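You operate a simulated robot arm through the tools that you are given. There is no shell and no other tool. Be economical: measure what you need, move in short steps, check, and stop when the job is done.

Carry out the task below with a simulated robot arm. There is one attempt and no reset: what you move stays moved.

TASK
Press the up arrow key on the middle display three times. Put one of the short white tubes from the upper shelf of the green bench on the purple tray. Take the steel elbow with red bands from the top of the green bench and leave it on the small white tray. Take the orange tube from the top of the green bench and leave it on the lower shelf of the green bench. Put the small yellow block with a green nut on the top of the black bench away on the top of the wooden bench. Press the right black key on the grey panel to switch it on. Take the jug with the orange handle and put it on the top of the low grey cabinet. Take the clear cup with the red foot and put it on the top of the grey bench. Fetch the purple tag from the free end of the red bench and stand it on the shelf under the red bench. Do these in any order. Set down upright: small yellow block with a green nut, jug with the orange handle, clear cup with the red foot, purple tag.

It is judged by the outcome, as a careful person would: the job done as asked, and still so three seconds after it is handed in. It fails if anything else is knocked over, pushed out of place, dropped, spilled or broken.

THE ROBOT
A 7-joint arm with a fingered hand on a trunk, on a base that drives. Base frame: it is fixed to the floor where the robot stands at the start and does not move with it; the origin is under the middle of the robot, x ahead of it, y to its left, z up. Units: m, degrees, N and s.
With the tool pointing down near the work surface it reaches from about 0.1 to 0.62 m from the robot's upright axis, wherever it stands. Its first joint turns from -115.0 to 115.0 degrees. Places, roughly: clear cup with the red foot [-2.5, -2.75, 1]; jug with the orange handle [-3, -2.25, 1]; lower shelf of the green bench [2.5, -2.3, 0.2]; orange tube (19x3x3 cm) [2.9, -2.6, 0.9]; purple tag [-0.5, -2.25, 1]; purple tray (15x11x3 cm) [1, -4.1, 0.9]; right black key on the grey panel [-3.2, 1.4, 1.1]; shelf under the red bench [-0.5, -2, 0.3]; short white tube (11x3x3 cm) [2.2, -2.2, 0.5]; small white tray (13x10x3 cm) [2.5, -1.9, 0.9]; small yellow block with a green nu (6x4x6 cm) [1.6, -3.8, 0.9]; steel elbow with red bands (6x6x3 cm) [2.7, -2.3, 0.9]; top of the grey bench [-4.6, 0.1, 0.8]; top of the low grey cabinet [-2.1, 0.3, 0.3]; top of the wooden bench [-2.1, 4, 0.9]; up arrow key on the middle display [0.7, 0, 1.5]. Payload 3.1 kg.
The TCP is the grasp point between the finger pads, 0.022 m short of the fingertips. In the tool frame z runs along the fingers and y along their closing line. Largest opening 0.112 m; the body of the gripper starts 0.06 m behind the TCP. The gripper is a hand of 3 fingers: y runs from the thumb to the fingers, the wrist lies at [0, 0, -0.218] in the tool frame, and closing takes about 1.5 s.
Orientation is that of the tool frame in the base frame, as [roll, pitch, yaw] about the fixed x, y, z axes, in that order (R = Rz(yaw) Ry(pitch) Rx(roll)). With the fingers straight down and closing along the base's y, the tool's x points along the base's -x, its y along +y and its z along -z.

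THE INTERFACE
- The arm moves only by the tool arm_command. Its argument "increments" is one flat list of numbers, 7 for each row, row after row: the shift along the base's x, y, z in m, then the turn, a rotation vector about the base's x, y, z in degrees, then the closure, from 0 (fully open) to 1 (shut). In form: [tx, ty, tz, ax, ay, az, grip, tx, ty, tz, ax, ay, az, grip, ...]. A call has 1 to 12 rows; each row is the pose to reach, as a shift and turn from the pose commanded when the call began. Rows are played at 5 a second. More than 0.05 m and 8.6 degrees between two rows, or a gripper value outside its range, and nothing of the call is played. Where a pose cannot be reached the arm comes as near as it can. A force on the tool above 40 N (or 10 N above the force at the start of the call, whichever is more), or a blocked arm, ends the call early, and 0.2 s more pass. Each finger travels about 0.108 m/s and halts on what it meets, pressing with about 22 N; the grip force reading is that of the motor and also rises with nothing between the fingers. The clock runs only during rows and for 0.2 s after the last one: add rows that repeat a pose to give the fingers time. The reply holds the time, the measured pose of the TCP, the force on the tool along the base axes, the opening and the grip force, in the units named above and with some noise, with the torque about the TCP (base axes, N m) and any sound that the robot's microphone picked up, and new pictures: "show" is both (left out), scene, wrist or none.
- Cameras (640 x 400 px; columns grow to the right, rows downward): "scene" is now at [0.0333, 0.1296, 1.3903]; the picture's right is [-0.27, -0.96, 0.00], its down [-0.29, 0.08, -0.95] and it looks along [0.92, -0.26, -0.30] (base axes); focal length 222 px, centre (320, 200). "wrist" rides on the gripper at [0.066, 0.003, -0.08] in the tool frame; the picture's right is [-0.05, 1.00, 0.00], its down [-0.77, -0.04, -0.64] and it looks along [-0.64, -0.03, 0.77] (tool axes); focal length 275 px, centre (320, 200). There is no depth. A picture from a camera that has moved, and an enlarged one, comes with that camera's place and axes in the base frame and with its lens.
- lift_body(by): slides the trunk up (or, below 0, down) by that many m; the arm and the scene camera ride with it, the base frame stays. It gives what a move gives, with no picture.
- steer(legs): drives the robot by 1 to 6 legs, each [ahead, left, turn to the left] in m, m and degrees, along the robot's own axes; the way and the turn of a leg run together, so that a leg with both is an arc; at most 1.5 m and 180 degrees a leg. The arm and the cameras ride along, it lands a little off, and it stops where it bumps. It gives what a move gives, and a new picture of the scene camera.
- set_grasp(shape): the hand has 3 fingers and takes this shape, open, in about a second: jaw (thumb against the fingers, like two jaws); tri (thumb and two fingers); tip (a fingertip pinch); poke (one finger out to press); point (the index stretched); flat (the hand flat); cup (the hand cupped); fist (a fist). The gripper value then closes the fingers along that shape, each until it touches; the sizes above hold for jaw. It gives what a move gives, with no picture.
- head_to(pan, tilt): turns the head with the scene camera to pan (to the left, within 155 degrees either way) and tilt (down, from -29 to 69), counted from straight ahead of the robot. It gives what a move gives, and a new picture of the scene camera.
- close_up(camera, box): a new picture of the part [left, top, right, bottom] of that camera's present view, enlarged. The clock stands still meanwhile.
- hand_in(): hands the job in; it is judged then, once.

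Go step by step. Nothing tells you exact positions but the pictures and the camera data: compare them with the known pose of the tool, close in by small moves and look again before you grip or let go. The budget is 483 turns and 360 pictures, counting those below and the enlarged ones. Unless the task says otherwise, let go and move clear before handing in.

The tools are called after "Call:" as a command line: name --argument value ..., lists and objects as JSON in quotes. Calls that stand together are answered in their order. arm_command: Moves the arm, as the interface text tells. Its arguments: {"type":"object","properties":{"increments":{"type":"array","items":{"type":"number"}},"show":{"type":"string","enum":["both","scene","wrist","none"]}},"required":["increments"]} The other tools are called the same way: lift_body (by) slides the trunk up or down; set_grasp (shape) gives the hand a shape; steer (legs) drives the base; head_to (pan, tilt) turns the head that bears the scene camera; close_up (camera, box) takes an enlarged picture of a part of a camera's view; hand_in () hands the job in.

At the start:

```text
t: 0.0
position: [0.2956, 0.0901, 1.0003]
tcp_rot: [180.0, -0.1, -180.0]
contact_force: [0.4, 0.3, -0.1]
moment: [0.01, -0.03, 0.0]
finger_gap: 0.1119
gripper_force: 0.0
shape: jaw
trunk travel left (down, up): [-0.475, 0.515]
robot x, y, heading: [0.0007, 0.0034, -0.2]
head pan, tilt: [-15.8, 17.4]
```

scene: 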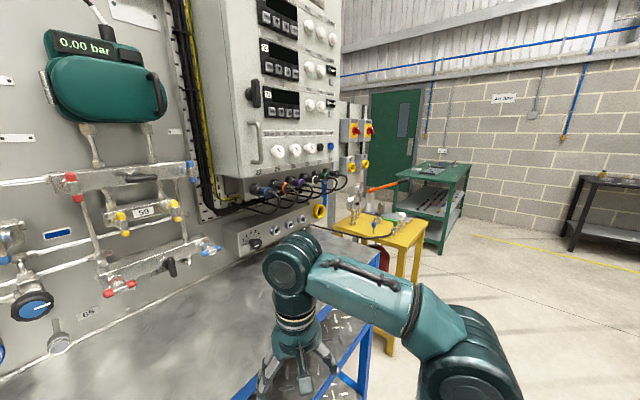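
wrist: 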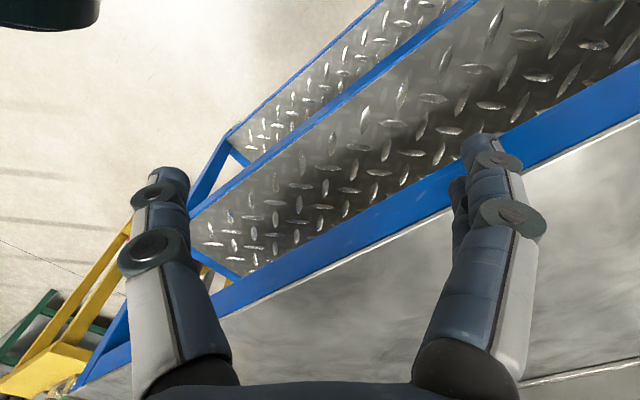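

I see a grey cabinet with three displays ahead, each with small keys. I'll look at the middle display first.

Call:
head_to --pan 0 --tilt -5

Call:
close_up --camera "scene" --box '[280, 80, 440, 180]'

```text
t: 0.9
position: [0.2944, 0.0896, 1.0004]
tcp_rot: [-180.0, 0.0, -180.0]
contact_force: [0.4, 0.4, -0.2]
moment: [-0.01, 0.0, 0.02]
finger_gap: 0.1117
gripper_force: 0.0
shape: jaw
trunk travel left (down, up): [-0.475, 0.515]
robot x, y, heading: [0.0015, -0.0007, 0.2]
head pan, tilt: [0.0, -5.0]
camera scene: at [0.031, 0.155, 1.4261], right [0.0, -1.0, 0.0], down [0.09, 0.0, -1.0], along [1.0, 0.0, 0.09], focal length 222 px, centre (320, 200)
```

scene: 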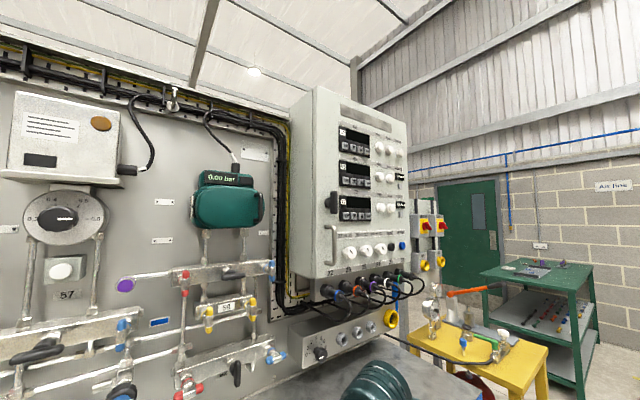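

```text
4.00 times, centred on (360, 130) of scene
camera zoom: at [0.031, 0.155, 1.4261], right [0.0, -1.0, 0.0], down [0.09, 0.0, -1.0], along [1.0, 0.0, 0.09], focal length 890 px, centre (160, 480)
```

zoom: 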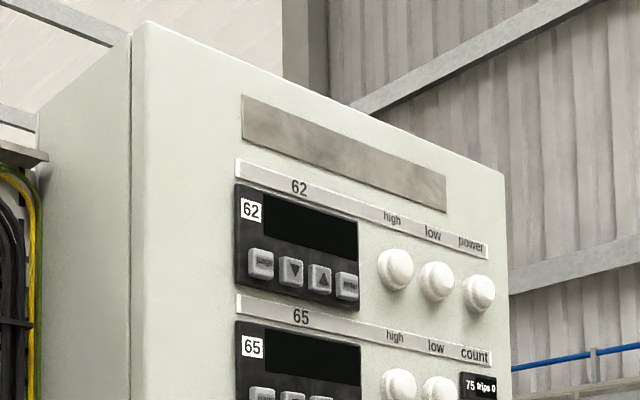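

The middle display appears to be number 65. I'll zoom in on it.

Call:
close_up --camera "scene" --box '[330, 150, 410, 200]'

Call:
close_up --camera "scene" --box '[330, 180, 410, 230]'

```text
8.00 times, centred on (370, 175) of scene
camera zoom: at [0.031, 0.155, 1.4261], right [0.0, -1.0, 0.0], down [0.09, 0.0, -1.0], along [1.0, 0.0, 0.09], focal length 1779 px, centre (-80, 400)
```

zoom: 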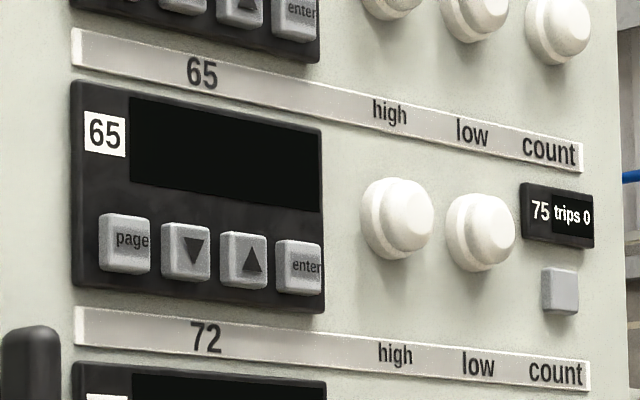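

```text
8.00 times, centred on (370, 205) of scene
camera zoom: at [0.031, 0.155, 1.4261], right [0.0, -1.0, 0.0], down [0.09, 0.0, -1.0], along [1.0, 0.0, 0.09], focal length 1779 px, centre (-80, 160)
```

zoom: 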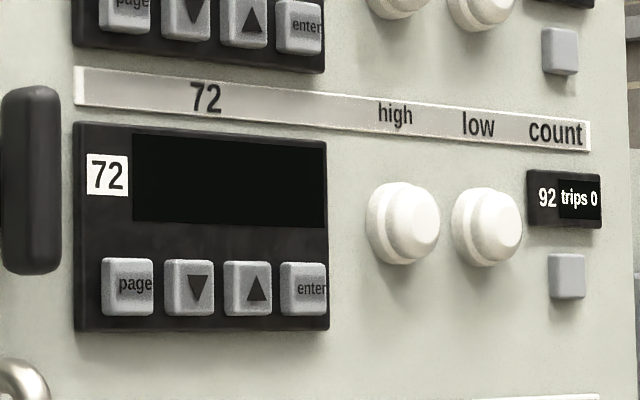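

The up arrow is the third key of display 65. I'll lift the trunk to get a second view for depth and to bring the arm to height.

Call:
set_grasp --shape "poke"

Call:
lift_body --by 0.3

Call:
head_to --pan -10 --tilt 15

```text
t: 1.8
position: [0.2965, 0.0897, 1.0013]
tcp_rot: [-179.9, 0.0, -179.9]
contact_force: [-0.3, -0.2, 0.1]
moment: [0.02, -0.01, 0.02]
finger_gap: 0.0001
gripper_force: 0.1
shape: poke
trunk travel left (down, up): [-0.475, 0.515]
robot x, y, heading: [0.0031, -0.0014, -0.1]
head pan, tilt: [0.0, -5.0]
```

```text
t: 4.8
position: [0.2946, 0.0892, 1.3]
tcp_rot: [180.0, 0.0, 180.0]
contact_force: [-0.7, -0.5, -0.6]
moment: [0.01, 0.02, 0.03]
finger_gap: 0.0001
gripper_force: 0.0
shape: poke
trunk travel left (down, up): [-0.775, 0.215]
robot x, y, heading: [-0.0017, -0.0017, -0.1]
head pan, tilt: [0.0, -5.0]
```

```text
t: 5.6
position: [0.2957, 0.0904, 1.2995]
tcp_rot: [-179.9, 0.0, 180.0]
contact_force: [-0.5, 0.3, 0.7]
moment: [0.01, 0.02, 0.0]
finger_gap: 0.0003
gripper_force: 0.1
shape: poke
trunk travel left (down, up): [-0.775, 0.215]
robot x, y, heading: [-0.0024, -0.0019, -0.0]
head pan, tilt: [-10.0, 15.0]
camera scene: at [0.0354, 0.1389, 1.6944], right [-0.17, -0.98, 0.0], down [-0.25, 0.04, -0.97], along [0.95, -0.17, -0.26], focal length 222 px, centre (320, 200)
```

scene: 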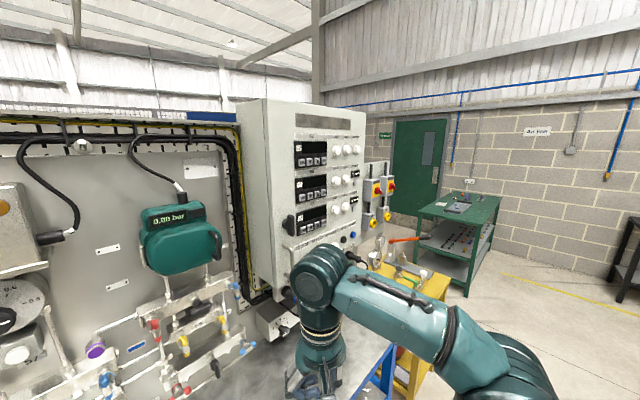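

Call:
close_up --camera "scene" --box '[280, 165, 360, 215]'

```text
8.00 times, centred on (320, 190) of scene
camera zoom: at [0.0354, 0.1389, 1.6944], right [-0.17, -0.98, 0.0], down [-0.25, 0.04, -0.97], along [0.95, -0.17, -0.26], focal length 1779 px, centre (320, 280)
```

zoom: 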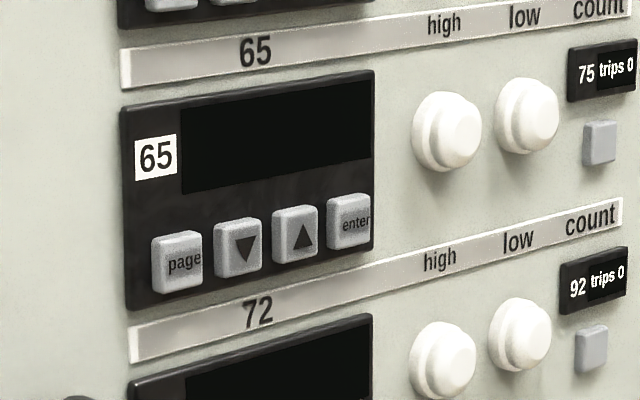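

The up-arrow key works out near [0.685, 0.034, 1.535], and the panel face is turned about 37° so pressing goes along (0.79, 0.61, 0). I'll first turn the hand to horizontal, well clear of the panel.

Call:
arm_command --increments '[0.017, -0.012, 0.017, 0, -7.5, 0, 0, 0.033, -0.023, 0.033, 0, -15, 0, 0, 0.05, -0.035, 0.05, 0, -22.5, 0, 0, 0.067, -0.047, 0.067, 0, -30, 0, 0, 0.083, -0.058, 0.083, 0, -37.5, 0, 0, 0.1, -0.07, 0.1, 0, -45, 0, 0, 0.117, -0.082, 0.117, 0, -52.5, 0, 0, 0.133, -0.093, 0.133, 0, -60, 0, 0, 0.15, -0.105, 0.15, 0, -67.5, 0, 0, 0.167, -0.117, 0.167, 0, -75, 0, 0, 0.183, -0.128, 0.183, 0, -82.5, 0, 0, 0.2, -0.14, 0.2, 0, -90, 0, 0]'

```text
t: 8.2
position: [0.497, -0.0486, 1.4992]
tcp_rot: [14.2, 89.9, 14.2]
contact_force: [-0.5, 0.1, 0.5]
moment: [-0.02, -0.01, 0.02]
finger_gap: 0.0
gripper_force: 0.1
shape: poke
trunk travel left (down, up): [-0.775, 0.215]
robot x, y, heading: [-0.0009, 0.0038, 0.2]
head pan, tilt: [-10.0, 15.0]
camera scene: at [0.0363, 0.1387, 1.6943], right [-0.17, -0.98, 0.0], down [-0.26, 0.04, -0.97], along [0.95, -0.17, -0.26], focal length 222 px, centre (320, 200)
camera wrist: at [0.4178, -0.0449, 1.4323], right [0.0, 1.0, 0.05], down [-0.64, -0.04, 0.77], along [0.77, -0.03, 0.64], focal length 275 px, centre (320, 200)
```

scene: 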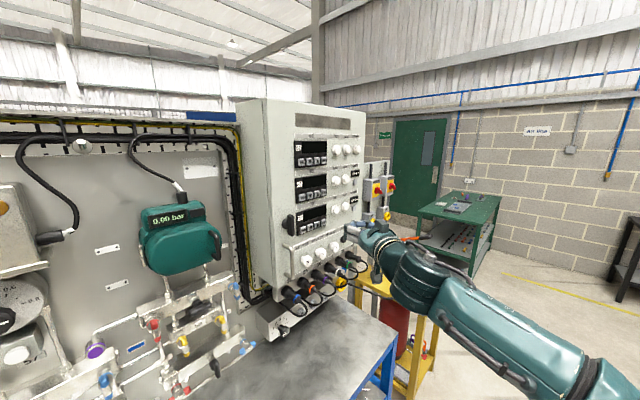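
wrist: 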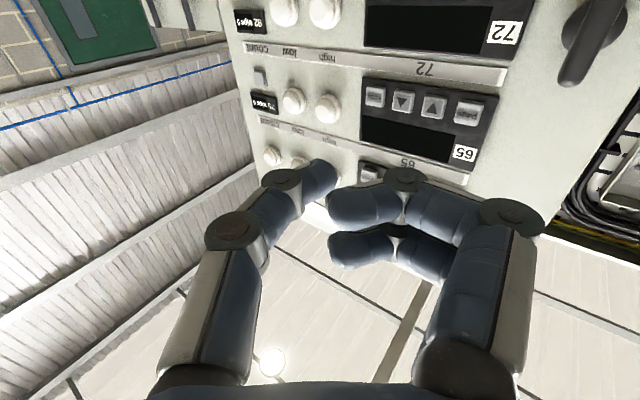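

The wrist camera sees the displays upside down; I need to learn where the poking fingertip is. Let me enlarge both views of the hand.

Call:
close_up --camera "scene" --box '[320, 200, 480, 300]'

Call:
close_up --camera "wrist" --box '[200, 60, 520, 260]'

```text
4.00 times, centred on (400, 250) of scene
camera zoom: at [0.0363, 0.1387, 1.6943], right [-0.17, -0.98, 0.0], down [-0.26, 0.04, -0.97], along [0.95, -0.17, -0.26], focal length 890 px, centre (0, 0)
```

zoom: 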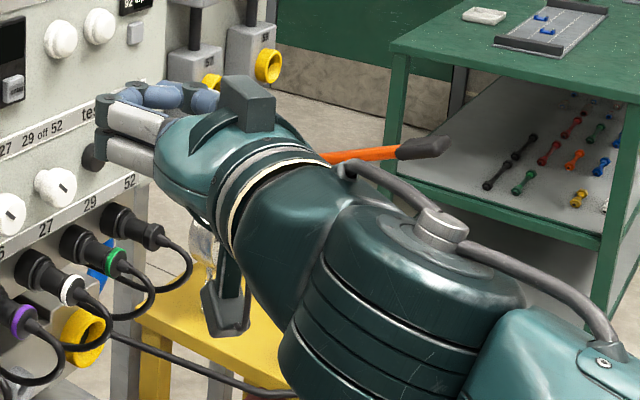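

```text
2.00 times, centred on (360, 160) of wrist
camera zoom: at [0.4178, -0.0449, 1.4323], right [0.0, 1.0, 0.05], down [-0.64, -0.04, 0.77], along [0.77, -0.03, 0.64], focal length 551 px, centre (240, 280)
```

zoom: 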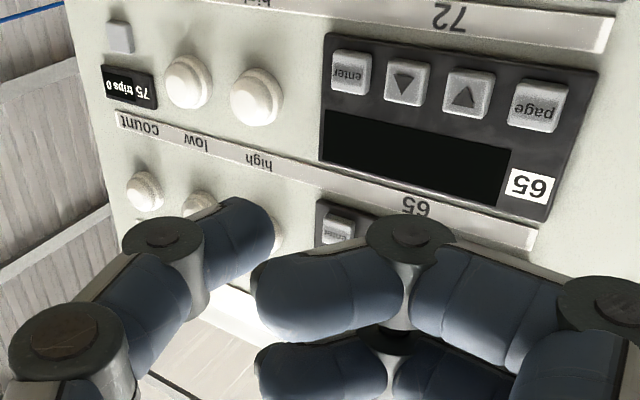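

The thumb is the poking finger, its tip on the tool axis about 0.022 m ahead of the TCP. I'll turn the hand 37.5° and move to about 5 cm off the key.

Call:
arm_command --increments '[0.02, 0.0, 0.007, 0, 0, 7.5, 0, 0.04, 0.0, 0.014, 0, 0, 15, 0, 0.06, 0.005, 0.021, 0, 0, 22.5, 0, 0.08, 0.015, 0.028, 0, 0, 30, 0, 0.1, 0.025, 0.036, 0, 0, 37.5, 0, 0.128, 0.036, 0.036, 0, 0, 37.5, 0, 0.128, 0.036, 0.036, 0, 0, 37.5, 0]'

Call:
close_up --camera "scene" --box '[240, 140, 400, 240]'

```text
t: 9.8
position: [0.6238, -0.0128, 1.5359]
tcp_rot: [-14.8, 90.0, 22.6]
contact_force: [-0.8, 0.2, -0.8]
moment: [-0.01, -0.03, 0.02]
finger_gap: 0.0001
gripper_force: 0.1
shape: poke
out of reach, approached as far as the arm can: row 2, 3
trunk travel left (down, up): [-0.775, 0.215]
robot x, y, heading: [0.0007, 0.0001, 0.1]
head pan, tilt: [-10.0, 15.0]
camera scene: at [0.0336, 0.1379, 1.6944], right [-0.17, -0.98, 0.0], down [-0.25, 0.05, -0.97], along [0.95, -0.17, -0.26], focal length 222 px, centre (320, 200)
camera wrist: at [0.5588, -0.0587, 1.4686], right [-0.61, 0.79, 0.05], down [-0.48, -0.42, 0.77], along [0.63, 0.45, 0.64], focal length 275 px, centre (320, 200)
```

scene: 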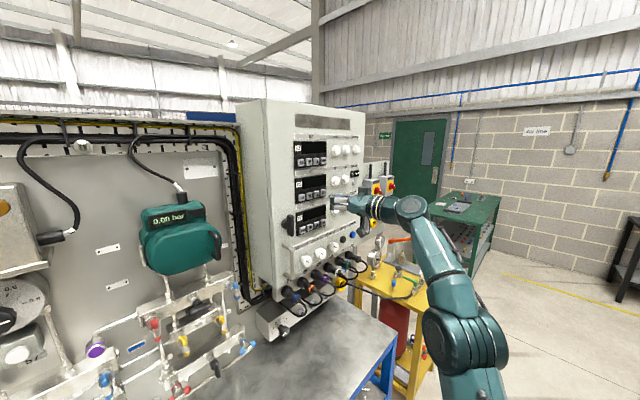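
wrist: 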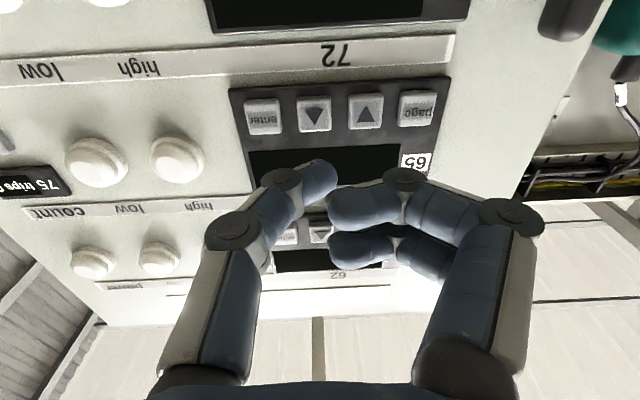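

```text
4.00 times, centred on (320, 190) of scene
camera zoom: at [0.0336, 0.1379, 1.6944], right [-0.17, -0.98, 0.0], down [-0.25, 0.05, -0.97], along [0.95, -0.17, -0.26], focal length 890 px, centre (320, 240)
```

zoom: 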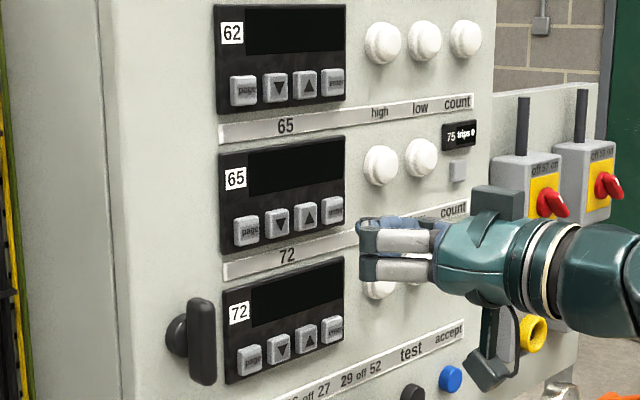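

The up-arrow key shows at about (314,113) in the wrist view, consistent with my estimate within a few mm. I'll advance 3.5 cm and check again.

Call:
arm_command --increments '[0.014, 0.011, 0, 0, 0, 0, 0, 0.0277, 0.0213, 0, 0, 0, 0, 0, 0.0277, 0.0213, 0, 0, 0, 0, 0]' --show "none"

Call:
close_up --camera "wrist" --box '[200, 80, 440, 230]'

Call:
close_up --camera "scene" --box '[280, 165, 360, 215]'

```text
t: 10.6
position: [0.6502, 0.009, 1.5358]
tcp_rot: [11.3, 89.9, 48.7]
contact_force: [-0.6, -0.2, -0.1]
moment: [0.01, 0.02, 0.03]
finger_gap: 0.0001
gripper_force: 0.1
shape: poke
trunk travel left (down, up): [-0.775, 0.215]
robot x, y, heading: [-0.0014, 0.0034, -0.0]
head pan, tilt: [-10.0, 15.0]
```

```text
2.67 times, centred on (320, 155) of wrist
camera zoom: at [0.5866, -0.0379, 1.4687], right [-0.61, 0.79, 0.05], down [-0.48, -0.42, 0.77], along [0.63, 0.45, 0.64], focal length 734 px, centre (320, 320)
```

zoom: 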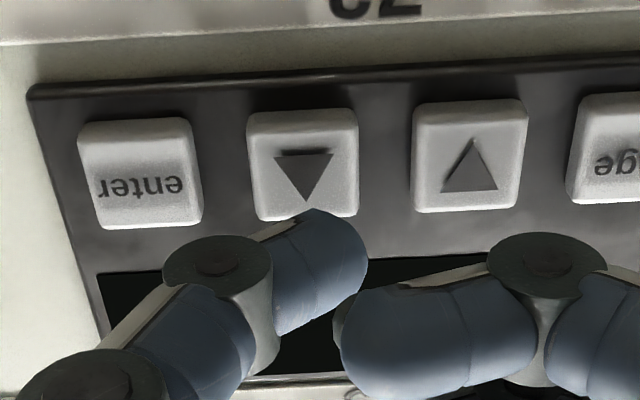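

```text
8.00 times, centred on (320, 190) of scene
camera zoom: at [0.0348, 0.1382, 1.6944], right [-0.17, -0.98, 0.0], down [-0.25, 0.05, -0.97], along [0.95, -0.17, -0.26], focal length 1779 px, centre (320, 280)
```

zoom: 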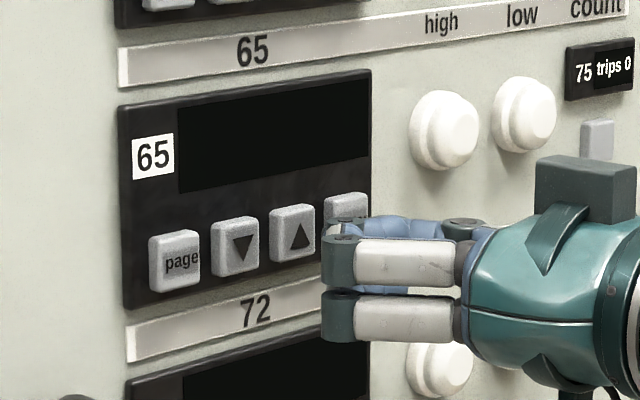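

The tip looks about 5 mm toward the down-arrow side of the key, so I'll shift sideways and advance 1 cm.

Call:
arm_command --increments '[0.003, -0.004, 0, 0, 0, 0, 0, 0.011, 0.002, 0, 0, 0, 0, 0, 0.011, 0.002, 0, 0, 0, 0, 0]' --show "none"

Call:
close_up --camera "wrist" --box '[200, 80, 440, 230]'

Call:
close_up --camera "scene" --box '[280, 165, 360, 215]'

```text
t: 11.4
position: [0.662, 0.0083, 1.5348]
tcp_rot: [34.1, 90.0, 71.7]
contact_force: [0.2, 0.3, 0.3]
moment: [-0.03, -0.02, -0.01]
finger_gap: 0.0001
gripper_force: 0.0
shape: poke
trunk travel left (down, up): [-0.775, 0.215]
robot x, y, heading: [0.0013, 0.0029, -0.1]
head pan, tilt: [-10.0, 15.0]
```

```text
2.67 times, centred on (320, 155) of wrist
camera zoom: at [0.5974, -0.0369, 1.4683], right [-0.61, 0.79, 0.05], down [-0.48, -0.42, 0.77], along [0.63, 0.45, 0.64], focal length 734 px, centre (320, 320)
```

zoom: 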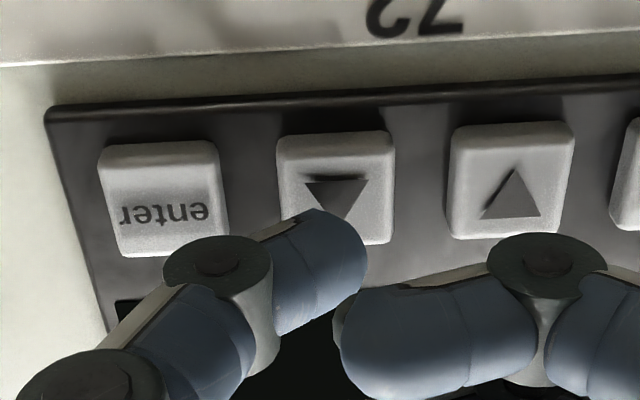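

```text
8.00 times, centred on (320, 190) of scene
camera zoom: at [0.035, 0.1382, 1.6944], right [-0.17, -0.98, 0.0], down [-0.25, 0.05, -0.97], along [0.95, -0.17, -0.26], focal length 1779 px, centre (320, 280)
```

zoom: 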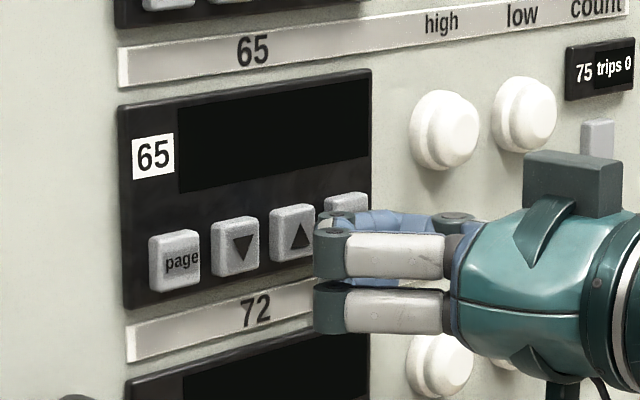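

Now the fingertip lines up with the up-arrow key. I'll advance in small steps and watch the force.

Call:
arm_command --increments '[0.0024, 0.0018, 0, 0, 0, 0, 0, 0.0048, 0.0037, 0, 0, 0, 0, 0, 0.0064, 0.0049, 0, 0, 0, 0, 0]' --show "none"

Call:
close_up --camera "wrist" --box '[200, 80, 440, 230]'

```text
t: 12.2
position: [0.6688, 0.0133, 1.535]
tcp_rot: [120.9, 89.9, 158.3]
contact_force: [-0.5, -0.7, -0.6]
moment: [-0.08, 0.01, -0.02]
finger_gap: 0.0
gripper_force: 0.0
shape: poke
trunk travel left (down, up): [-0.775, 0.215]
robot x, y, heading: [-0.0001, -0.0011, -0.1]
head pan, tilt: [-10.0, 15.0]
heard: click
```

```text
2.67 times, centred on (320, 155) of wrist
camera zoom: at [0.6042, -0.032, 1.4681], right [-0.61, 0.79, 0.05], down [-0.48, -0.42, 0.77], along [0.63, 0.45, 0.64], focal length 734 px, centre (320, 320)
```

zoom: 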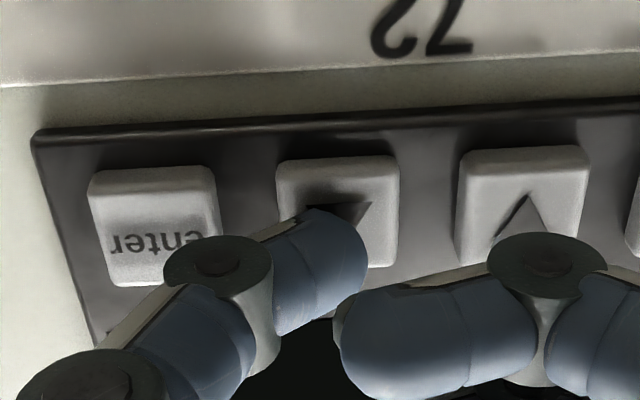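

One click heard. I'll back off 1 cm and press again.

Call:
arm_command --increments '[-0.004, -0.003, 0, 0, 0, 0, 0, -0.008, -0.006, 0, 0, 0, 0, 0, -0.008, -0.006, 0, 0, 0, 0, 0]' --show "none"

Call:
arm_command --increments '[0.004, 0.003, 0, 0, 0, 0, 0, 0.0065, 0.0049, 0, 0, 0, 0, 0, 0.008, 0.006, 0, 0, 0, 0, 0]' --show "none"

Call:
arm_command --increments '[-0.004, -0.003, 0, 0, 0, 0, 0, -0.008, -0.006, 0, 0, 0, 0, 0, -0.008, -0.006, 0, 0, 0, 0, 0]' --show "none"

```text
t: 13.0
position: [0.6609, 0.0093, 1.5355]
tcp_rot: [-18.7, 89.9, 18.7]
contact_force: [-0.4, 0.5, 0.4]
moment: [-0.02, -0.03, 0.03]
finger_gap: 0.0
gripper_force: 0.1
shape: poke
trunk travel left (down, up): [-0.775, 0.215]
robot x, y, heading: [0.0015, 0.0017, -0.2]
head pan, tilt: [-10.0, 15.0]
```

```text
t: 13.8
position: [0.6688, 0.0149, 1.5354]
tcp_rot: [-43.7, 90.0, -6.2]
contact_force: [-1.3, -0.7, -0.7]
moment: [-0.01, -0.02, -0.01]
finger_gap: 0.0
gripper_force: 0.1
shape: poke
trunk travel left (down, up): [-0.775, 0.215]
robot x, y, heading: [0.0007, -0.0041, 0.2]
head pan, tilt: [-10.0, 15.0]
heard: click
```

```text
t: 14.6
position: [0.6614, 0.0084, 1.5352]
tcp_rot: [-50.7, 90.0, -13.3]
contact_force: [-0.4, 0.1, 0.6]
moment: [0.02, 0.04, 0.0]
finger_gap: 0.0002
gripper_force: 0.0
shape: poke
trunk travel left (down, up): [-0.775, 0.215]
robot x, y, heading: [0.0033, -0.0002, -0.3]
head pan, tilt: [-10.0, 15.0]
```

Two clicks so far; a third press now.

Call:
arm_command --increments '[0.004, 0.003, 0, 0, 0, 0, 0, 0.0065, 0.0049, 0, 0, 0, 0, 0, 0.008, 0.006, 0, 0, 0, 0, 0]' --show "none"

Call:
arm_command --increments '[-0.008, -0.006, 0, 0, 0, 0, 0, -0.016, -0.012, 0, 0, 0, 0, 0, -0.048, -0.036, 0, 0, 0, 0, 0]' --show "none"

Call:
close_up --camera "scene" --box '[280, 165, 360, 215]'

```text
t: 15.4
position: [0.6688, 0.013, 1.5337]
tcp_rot: [124.9, 90.0, 162.4]
contact_force: [-0.3, -1.4, -0.3]
moment: [-0.02, -0.02, 0.01]
finger_gap: 0.0
gripper_force: 0.0
shape: poke
trunk travel left (down, up): [-0.775, 0.215]
robot x, y, heading: [0.0025, 0.0002, -0.0]
head pan, tilt: [-10.0, 15.0]
```

```text
t: 16.2
position: [0.615, -0.0242, 1.5387]
tcp_rot: [-6.8, 89.8, 30.6]
contact_force: [-0.6, -0.1, -0.5]
moment: [-0.04, 0.01, 0.01]
finger_gap: 0.0001
gripper_force: 0.0
shape: poke
trunk travel left (down, up): [-0.775, 0.215]
robot x, y, heading: [-0.0016, -0.0029, -0.3]
head pan, tilt: [-10.0, 15.0]
```

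```text
8.00 times, centred on (320, 190) of scene
camera zoom: at [0.0313, 0.1353, 1.6947], right [-0.17, -0.98, 0.0], down [-0.25, 0.05, -0.97], along [0.95, -0.17, -0.26], focal length 1779 px, centre (320, 280)
```

zoom: 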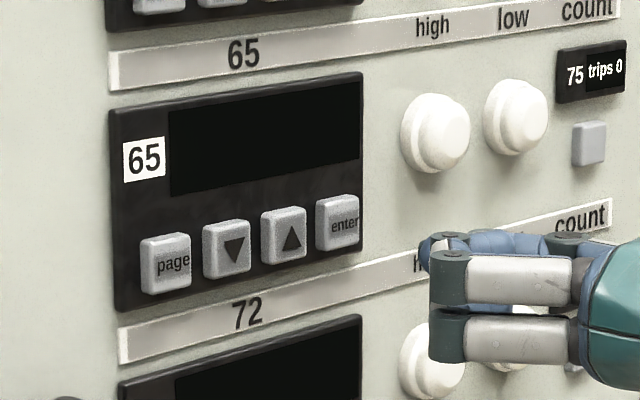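

The third press gave no click sound, so it's uncertain. I'll go back to the near-key position and check the alignment first.

Call:
arm_command --increments '[0.016, 0.012, 0, 0, 0, 0, 0, 0.032, 0.024, 0, 0, 0, 0, 0, 0.04, 0.03, 0, 0, 0, 0, 0, 0.04, 0.03, 0, 0, 0, 0, 0]' --show "none"

Call:
close_up --camera "wrist" --box '[200, 80, 440, 230]'

Call:
close_up --camera "scene" --box '[280, 165, 360, 215]'

```text
t: 17.2
position: [0.6596, 0.0078, 1.5364]
tcp_rot: [4.0, 90.0, 41.6]
contact_force: [0.3, -0.1, -0.2]
moment: [0.01, -0.01, -0.02]
finger_gap: 0.0
gripper_force: 0.1
shape: poke
trunk travel left (down, up): [-0.775, 0.215]
robot x, y, heading: [-0.0005, -0.0023, -0.1]
head pan, tilt: [-10.0, 15.0]
```

```text
2.67 times, centred on (320, 155) of wrist
camera zoom: at [0.5954, -0.0386, 1.4697], right [-0.61, 0.79, 0.05], down [-0.48, -0.42, 0.77], along [0.63, 0.45, 0.64], focal length 734 px, centre (320, 320)
```

zoom: 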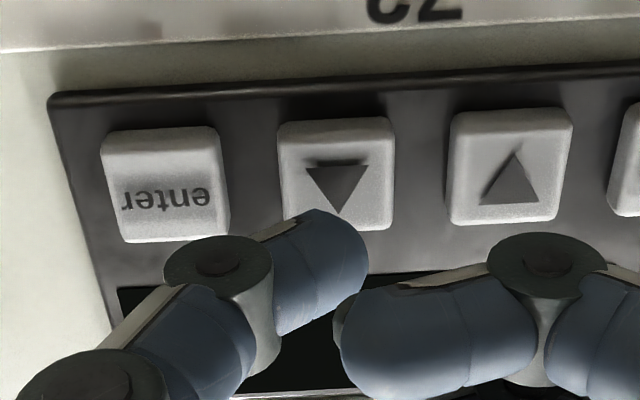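

```text
8.00 times, centred on (320, 190) of scene
camera zoom: at [0.0349, 0.1382, 1.6944], right [-0.17, -0.98, 0.0], down [-0.25, 0.05, -0.97], along [0.95, -0.17, -0.26], focal length 1779 px, centre (320, 280)
```

zoom: 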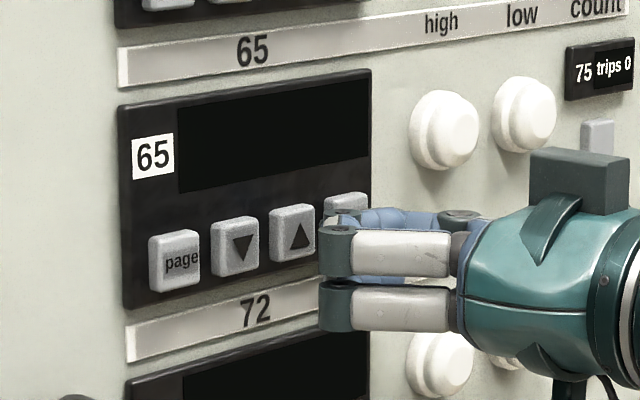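

The alignment is the same as before, so the third touch was probably just too shallow to trip. I'll press gradually, counting clicks.

Call:
arm_command --increments '[0.004, 0.003, 0, 0, 0, 0, 0, 0.0064, 0.0048, 0, 0, 0, 0, 0, 0.0064, 0.0048, 0, 0, 0, 0, 0]' --show "none"

Call:
close_up --camera "wrist" --box '[200, 80, 440, 230]'

Call:
arm_command --increments '[0.0008, 0.0006, 0, 0, 0, 0, 0, 0.0008, 0.0006, 0, 0, 0, 0, 0]' --show "none"

```text
t: 18.0
position: [0.6666, 0.012, 1.5379]
tcp_rot: [84.0, 90.0, 121.5]
contact_force: [-0.9, -0.4, 0.2]
moment: [0.0, -0.02, -0.02]
finger_gap: 0.0
gripper_force: 0.1
shape: poke
trunk travel left (down, up): [-0.775, 0.215]
robot x, y, heading: [0.0006, -0.0032, 0.0]
head pan, tilt: [-10.0, 15.0]
```

```text
2.67 times, centred on (320, 155) of wrist
camera zoom: at [0.6031, -0.0331, 1.4695], right [-0.61, 0.79, 0.05], down [-0.48, -0.42, 0.77], along [0.63, 0.45, 0.64], focal length 734 px, centre (320, 320)
```

zoom: 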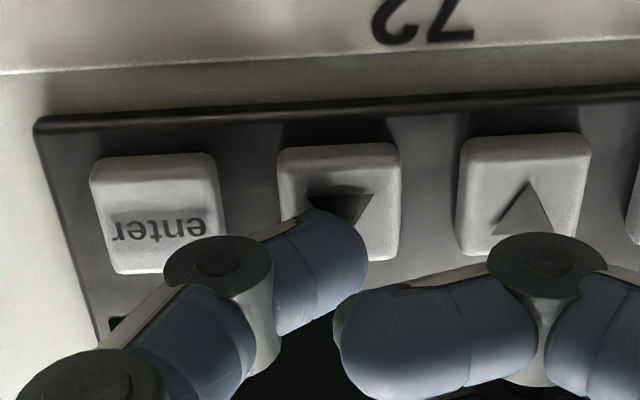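

```text
t: 18.6
position: [0.6677, 0.0129, 1.5364]
tcp_rot: [-148.3, 90.0, -110.7]
contact_force: [-0.9, -0.3, 0.9]
moment: [0.0, 0.01, -0.01]
finger_gap: 0.0002
gripper_force: 0.1
shape: poke
trunk travel left (down, up): [-0.775, 0.215]
robot x, y, heading: [-0.0022, 0.002, 0.1]
head pan, tilt: [-10.0, 15.0]
```

No click yet; continuing 1 mm at a time.

Call:
arm_command --increments '[0.0008, 0.0006, 0, 0, 0, 0, 0, 0.0008, 0.0006, 0, 0, 0, 0, 0]' --show "none"

```text
t: 19.2
position: [0.6682, 0.0132, 1.5368]
tcp_rot: [-11.6, 89.9, 26.0]
contact_force: [-1.2, 0.5, 0.4]
moment: [0.0, 0.0, 0.01]
finger_gap: 0.0
gripper_force: 0.0
shape: poke
trunk travel left (down, up): [-0.775, 0.215]
robot x, y, heading: [0.0005, 0.0011, 0.1]
head pan, tilt: [-10.0, 15.0]
heard: click
```

Third click heard at the trip depth. Now I retract and fold the hand back to pointing down.

Call:
arm_command --increments '[-0.012, -0.009, 0, 0, 0, 0, 0, -0.036, -0.027, 0, 0, 0, 0, 0, -0.06, -0.045, 0, 0, 0, -7.5, 0, -0.08, -0.055, 0, 0, 0, -15, 0, -0.1, -0.06, 0, 0, 0, -22.5, 0, -0.12, -0.06, 0, 0, 0, -30, 0, -0.17, -0.06, -0.03, 0, 0, -37.5, 0]' --show "none"

Call:
arm_command --increments '[-0.017, 0.012, -0.017, 0, 7.5, 0, 0, -0.033, 0.023, -0.033, 0, 15, 0, 0, -0.05, 0.035, -0.05, 0, 22.5, 0, 0, -0.067, 0.047, -0.067, 0, 30, 0, 0, -0.083, 0.058, -0.083, 0, 37.5, 0, 0, -0.1, 0.07, -0.1, 0, 45, 0, 0, -0.117, 0.082, -0.117, 0, 52.5, 0, 0, -0.133, 0.093, -0.133, 0, 60, 0, 0, -0.15, 0.105, -0.15, 0, 67.5, 0, 0, -0.167, 0.117, -0.167, 0, 75, 0, 0, -0.183, 0.128, -0.183, 0, 82.5, 0, 0, -0.2, 0.14, -0.2, 0, 90, 0, 0]' --show "none"

Call:
head_to --pan -60 --tilt 15

Call:
head_to --pan -130 --tilt 15

Call:
head_to --pan 130 --tilt 15

```text
refused: row 7 steps farther than a row can; nothing moved
```

```text
t: 21.8
position: [0.4701, 0.1558, 1.3362]
tcp_rot: [142.6, -0.2, -180.0]
contact_force: [-0.2, -0.4, 0.2]
moment: [0.01, 0.0, -0.01]
finger_gap: 0.0
gripper_force: 0.1
shape: poke
trunk travel left (down, up): [-0.775, 0.215]
robot x, y, heading: [0.0025, -0.0009, -0.2]
head pan, tilt: [-10.0, 15.0]
```

```text
t: 23.0
position: [0.4697, 0.1546, 1.3368]
tcp_rot: [142.5, 0.0, -179.9]
contact_force: [-0.1, -0.4, 0.0]
moment: [-0.03, -0.01, -0.01]
finger_gap: 0.0002
gripper_force: 0.0
shape: poke
trunk travel left (down, up): [-0.775, 0.215]
robot x, y, heading: [0.0013, 0.0009, 0.1]
head pan, tilt: [-60.0, 15.0]
camera scene: at [-0.0096, 0.0742, 1.6943], right [-0.87, -0.5, 0.0], down [-0.13, 0.22, -0.97], along [0.48, -0.84, -0.26], focal length 222 px, centre (320, 200)
```

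scene: 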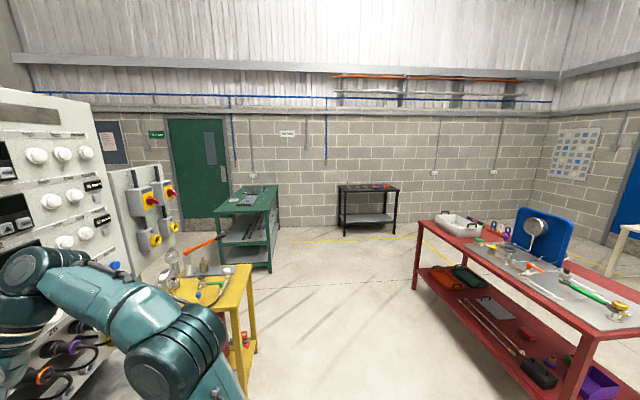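

```text
t: 24.4
position: [0.4702, 0.1531, 1.3375]
tcp_rot: [142.5, 0.0, -179.9]
contact_force: [0.7, 0.3, -0.2]
moment: [-0.01, -0.02, 0.0]
finger_gap: 0.0004
gripper_force: 0.1
shape: poke
trunk travel left (down, up): [-0.775, 0.215]
robot x, y, heading: [-0.0013, 0.002, 0.1]
head pan, tilt: [-130.0, 15.0]
camera scene: at [-0.1164, 0.0834, 1.6943], right [-0.77, 0.64, 0.0], down [0.17, 0.2, -0.97], along [-0.62, -0.74, -0.26], focal length 222 px, centre (320, 200)
```

scene: 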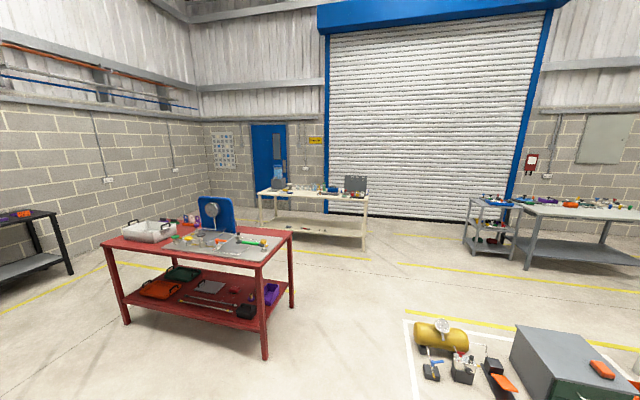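

```text
t: 28.0
position: [0.4696, 0.1539, 1.3365]
tcp_rot: [142.5, 0.0, -179.9]
contact_force: [0.9, 0.0, 0.1]
moment: [-0.01, -0.03, -0.01]
finger_gap: 0.0
gripper_force: 0.1
shape: poke
trunk travel left (down, up): [-0.775, 0.215]
robot x, y, heading: [0.0021, -0.001, 0.1]
head pan, tilt: [130.0, 15.0]
camera scene: at [-0.1165, 0.2267, 1.6943], right [0.77, 0.64, 0.0], down [0.17, -0.2, -0.97], along [-0.62, 0.74, -0.26], focal length 222 px, centre (320, 200)
```

scene: 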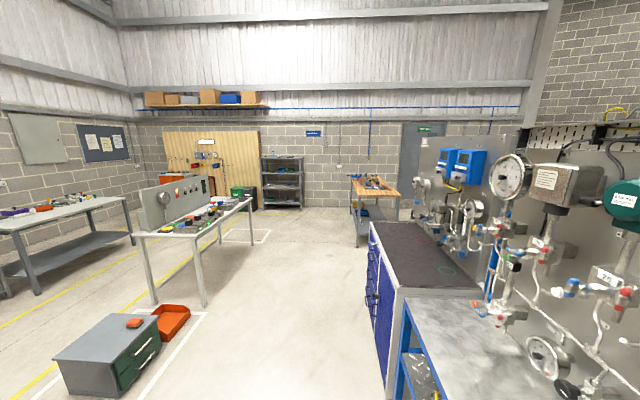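

All three clicks done and the arm came away cleanly. Next I straighten the hand to point down, and head for the green bench.

Call:
arm_command --increments '[-0.03, -0.01, 0, -7.5, 0, 0, 0, -0.06, -0.02, 0, -15, 0, 0, 0, -0.09, -0.03, 0, -22.5, 0, 0, 0, -0.12, -0.04, 0, -30, 0, 0, 0, -0.15, -0.05, 0, -37.5, 0, 0, 0, -0.17, -0.06, 0, -37.5, 0, 0, 0]' --show "none"

Call:
set_grasp --shape "jaw"

Call:
head_to --pan -45 --tilt 30

```text
t: 29.4
position: [0.2977, 0.0916, 1.336]
tcp_rot: [179.9, 0.1, 180.0]
contact_force: [-0.6, -0.3, -0.4]
moment: [0.05, -0.01, -0.03]
finger_gap: 0.0
gripper_force: 0.0
shape: poke
trunk travel left (down, up): [-0.775, 0.215]
robot x, y, heading: [0.0003, 0.0028, 0.2]
head pan, tilt: [130.0, 15.0]
```

```text
t: 30.3
position: [0.2996, 0.0945, 1.3338]
tcp_rot: [180.0, 0.1, -180.0]
contact_force: [0.2, -0.3, -0.1]
moment: [0.0, -0.01, 0.01]
finger_gap: 0.1119
gripper_force: 0.0
shape: jaw
trunk travel left (down, up): [-0.775, 0.215]
robot x, y, heading: [-0.0021, -0.0011, 0.2]
head pan, tilt: [130.0, 15.0]
```

```text
t: 33.0
position: [0.2999, 0.0939, 1.3349]
tcp_rot: [-179.9, 0.1, 180.0]
contact_force: [-0.7, 0.4, -0.1]
moment: [-0.01, -0.01, 0.01]
finger_gap: 0.1119
gripper_force: 0.0
shape: jaw
trunk travel left (down, up): [-0.775, 0.215]
robot x, y, heading: [-0.0024, -0.0006, 0.2]
head pan, tilt: [-45.0, 30.0]
camera scene: at [0.0075, 0.0912, 1.6701], right [-0.71, -0.71, 0.0], down [-0.35, 0.35, -0.87], along [0.61, -0.61, -0.5], focal length 222 px, centre (320, 200)
```

scene: 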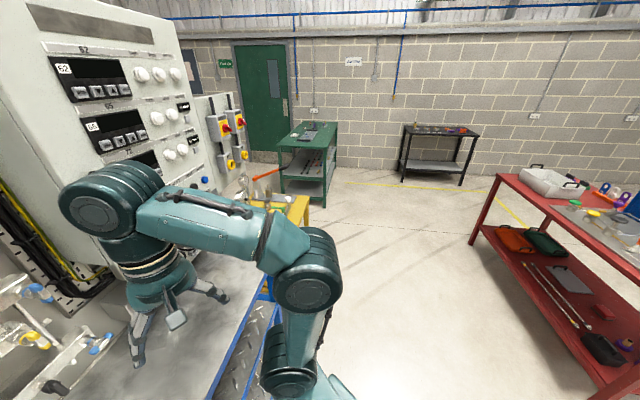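

The robot stands beside the blue bench; the green bench's long front side runs from about (1.83,-1.84) to (2.64,-3.0), facing me diagonally. I'll back off, turn and drive to stand in front of it.

Call:
steer --legs '[[-0.3, -0.2, 0], [0, 0, -51.6], [1.5, 0, 0], [1.45, 0, 0], [0, 0, 87]]'

Call:
head_to --pan 0 --tilt 30

```text
t: 55.0
position: [1.6634, -2.2841, 1.3356]
tcp_rot: [180.0, 0.0, -145.3]
contact_force: [-0.1, 0.0, -0.3]
moment: [-0.02, -0.03, 0.0]
finger_gap: 0.112
gripper_force: 0.1
shape: jaw
trunk travel left (down, up): [-0.775, 0.215]
robot x, y, heading: [1.4711, -2.5314, 34.7]
head pan, tilt: [-45.0, 30.0]
camera scene: at [1.4275, -2.4537, 1.6701], right [-0.18, -0.98, 0.0], down [-0.49, 0.09, -0.87], along [0.85, -0.15, -0.5], focal length 222 px, centre (320, 200)
```

scene: 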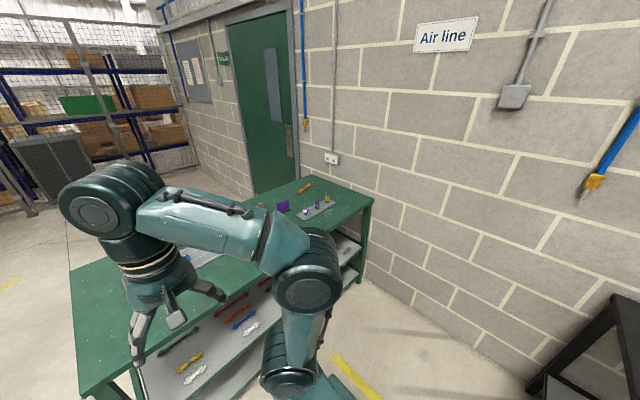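

```text
t: 56.2
position: [1.6639, -2.2844, 1.3341]
tcp_rot: [-180.0, -0.1, -145.3]
contact_force: [0.4, 0.8, 0.9]
moment: [0.0, 0.02, 0.03]
finger_gap: 0.1118
gripper_force: 0.1
shape: jaw
trunk travel left (down, up): [-0.775, 0.215]
robot x, y, heading: [1.4744, -2.5311, 34.7]
head pan, tilt: [0.0, 30.0]
camera scene: at [1.413, -2.3861, 1.6701], right [0.57, -0.82, 0.0], down [-0.41, -0.28, -0.87], along [0.71, 0.49, -0.5], focal length 222 px, centre (320, 200)
```

scene: 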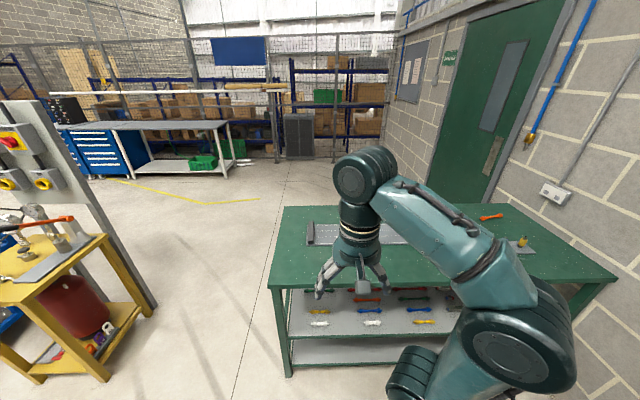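

The top objects lie near the bench's back edge, so I'll go around the left end to the back side. The aisle between bench and yellow cart is about 1.1 m wide.

Call:
steer --legs '[[0, 0.93, 0], [1.4, 0, 0], [0.45, 0, 0], [0, -1.1, 0], [0, 0, 180]]'

```text
t: 82.6
position: [2.8951, -1.8655, 1.335]
tcp_rot: [180.0, -0.1, 36.5]
contact_force: [-0.2, 0.1, -0.2]
moment: [0.01, 0.0, 0.01]
finger_gap: 0.1116
gripper_force: 0.1
shape: jaw
trunk travel left (down, up): [-0.775, 0.215]
robot x, y, heading: [3.0798, -1.6101, -143.4]
head pan, tilt: [0.0, 30.0]
camera scene: at [3.1505, -1.7509, 1.6701], right [-0.6, 0.8, 0.0], down [0.4, 0.3, -0.87], along [-0.7, -0.52, -0.5], focal length 222 px, centre (320, 200)
```

scene: 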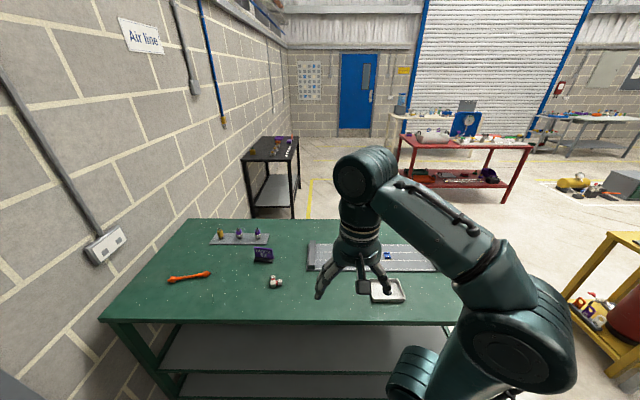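

From here I see the orange tube at left, the elbow in the middle and the white tray behind the hand. Zooming in.

Call:
close_up --camera "scene" --box '[150, 220, 310, 320]'

Call:
close_up --camera "scene" --box '[290, 230, 450, 330]'

```text
4.00 times, centred on (230, 270) of scene
camera zoom: at [3.1505, -1.7509, 1.6701], right [-0.6, 0.8, 0.0], down [0.4, 0.3, -0.87], along [-0.7, -0.52, -0.5], focal length 890 px, centre (680, -80)
```

zoom: 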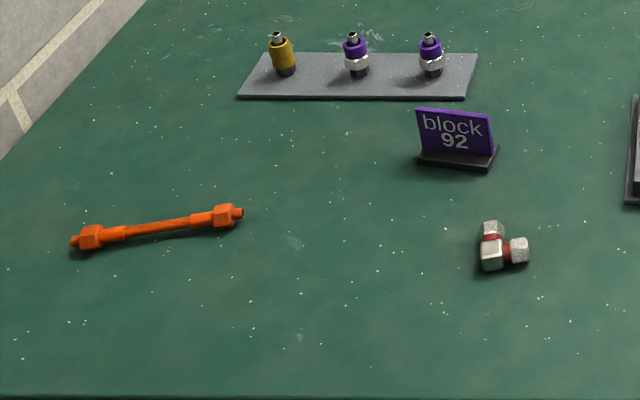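

```text
4.00 times, centred on (370, 280) of scene
camera zoom: at [3.1505, -1.7509, 1.6701], right [-0.6, 0.8, 0.0], down [0.4, 0.3, -0.87], along [-0.7, -0.52, -0.5], focal length 890 px, centre (120, -120)
```

zoom: 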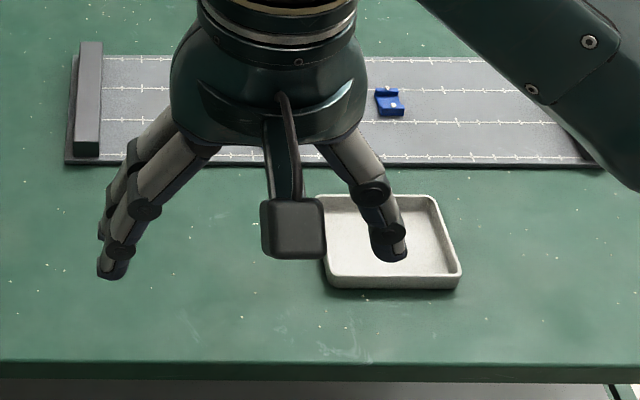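

The elbow is near (2.755,-2.278) and the tray near (2.516,-1.881); I'm about 0.5 m from the bench edge. I'll check base clearance looking down.

Call:
head_to --pan 20 --tilt 69

```text
t: 83.7
position: [2.8954, -1.8656, 1.3333]
tcp_rot: [179.9, -0.1, 36.4]
contact_force: [-0.7, -1.5, 0.2]
moment: [-0.02, 0.03, 0.01]
finger_gap: 0.1118
gripper_force: 0.1
shape: jaw
trunk travel left (down, up): [-0.775, 0.215]
robot x, y, heading: [3.0855, -1.6096, -143.6]
head pan, tilt: [20.0, 68.8]
camera scene: at [3.1922, -1.7438, 1.6187], right [-0.83, 0.55, 0.0], down [0.51, 0.78, -0.36], along [-0.2, -0.3, -0.93], focal length 222 px, centre (320, 200)
```

scene: 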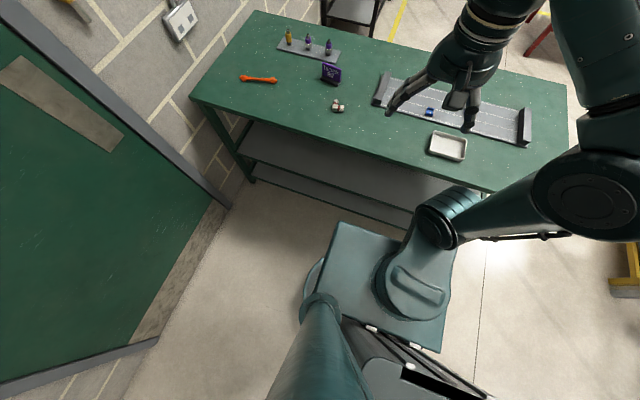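

The base front is ~0.35 m ahead of the axis, so there's room for about 10 cm. I'll move 0.1 ahead and 0.15 left, and lower the trunk.

Call:
steer --legs '[[0, 0.15, 0], [0.1, 0, 0]]'

Call:
lift_body --by -0.2

Call:
head_to --pan 20 --tilt 45

```text
t: 85.8
position: [2.9041, -2.044, 1.3346]
tcp_rot: [-180.0, 0.0, 36.4]
contact_force: [0.1, 0.2, 0.8]
moment: [-0.01, -0.07, 0.0]
finger_gap: 0.112
gripper_force: 0.1
shape: jaw
trunk travel left (down, up): [-0.775, 0.215]
robot x, y, heading: [3.0892, -1.7885, -143.4]
head pan, tilt: [20.0, 68.8]
camera scene: at [3.2004, -1.9234, 1.6186], right [-0.83, 0.55, 0.0], down [0.52, 0.78, -0.36], along [-0.2, -0.3, -0.93], focal length 222 px, centre (320, 200)
```

scene: 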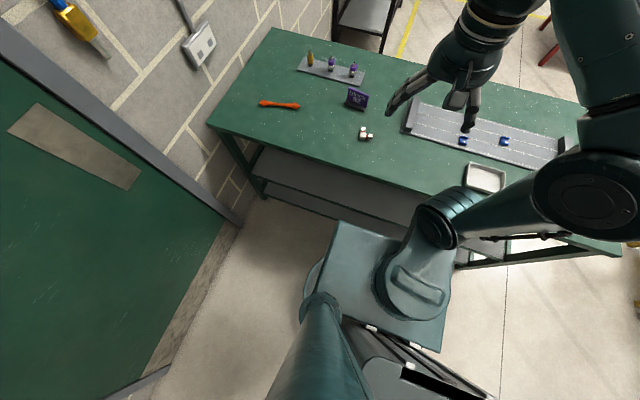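

```text
t: 88.0
position: [2.9045, -2.0447, 1.1353]
tcp_rot: [180.0, 0.0, 36.4]
contact_force: [-0.4, 1.0, -0.6]
moment: [-0.01, 0.02, -0.02]
finger_gap: 0.1123
gripper_force: 0.1
shape: jaw
trunk travel left (down, up): [-0.575, 0.415]
robot x, y, heading: [3.0845, -1.7887, -143.6]
head pan, tilt: [20.0, 68.8]
```

```text
t: 88.8
position: [2.9046, -2.0445, 1.1347]
tcp_rot: [179.9, 0.0, 36.5]
contact_force: [-0.4, -0.5, -0.5]
moment: [-0.02, 0.03, -0.06]
finger_gap: 0.1117
gripper_force: 0.1
shape: jaw
trunk travel left (down, up): [-0.575, 0.415]
robot x, y, heading: [3.0904, -1.7909, -143.5]
head pan, tilt: [20.0, 45.0]
camera scene: at [3.1869, -1.9443, 1.4474], right [-0.83, 0.55, 0.0], down [0.39, 0.59, -0.71], along [-0.39, -0.59, -0.71], focal length 222 px, centre (320, 200)
```

scene: 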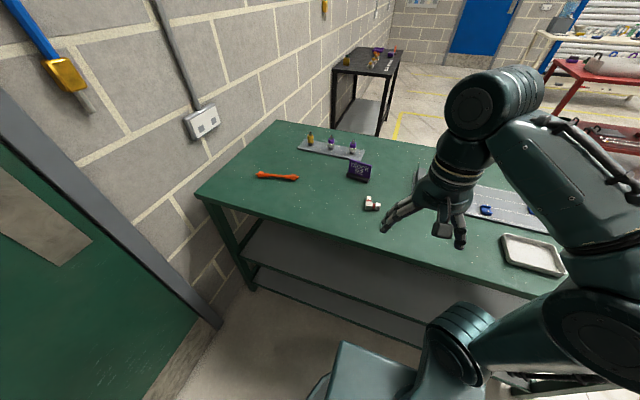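

Now move the hand over the elbow and look with the wrist camera.

Call:
arm_command --increments '[-0.025, -0.039, 0, 0, 0, 0, 0, -0.05, -0.078, 0, 0, 0, 0, 0, -0.075, -0.117, 0, 0, 0, 0, 0, -0.1, -0.156, -0.02, 0, 0, 0, 0, -0.125, -0.195, -0.04, 0, 0, 0, 0, -0.15, -0.233, -0.06, 0, 0, 0, 0, -0.15, -0.233, -0.06, 0, 0, 0, 0]'

```text
refused: row 4 steps farther than a row can; nothing moved
```

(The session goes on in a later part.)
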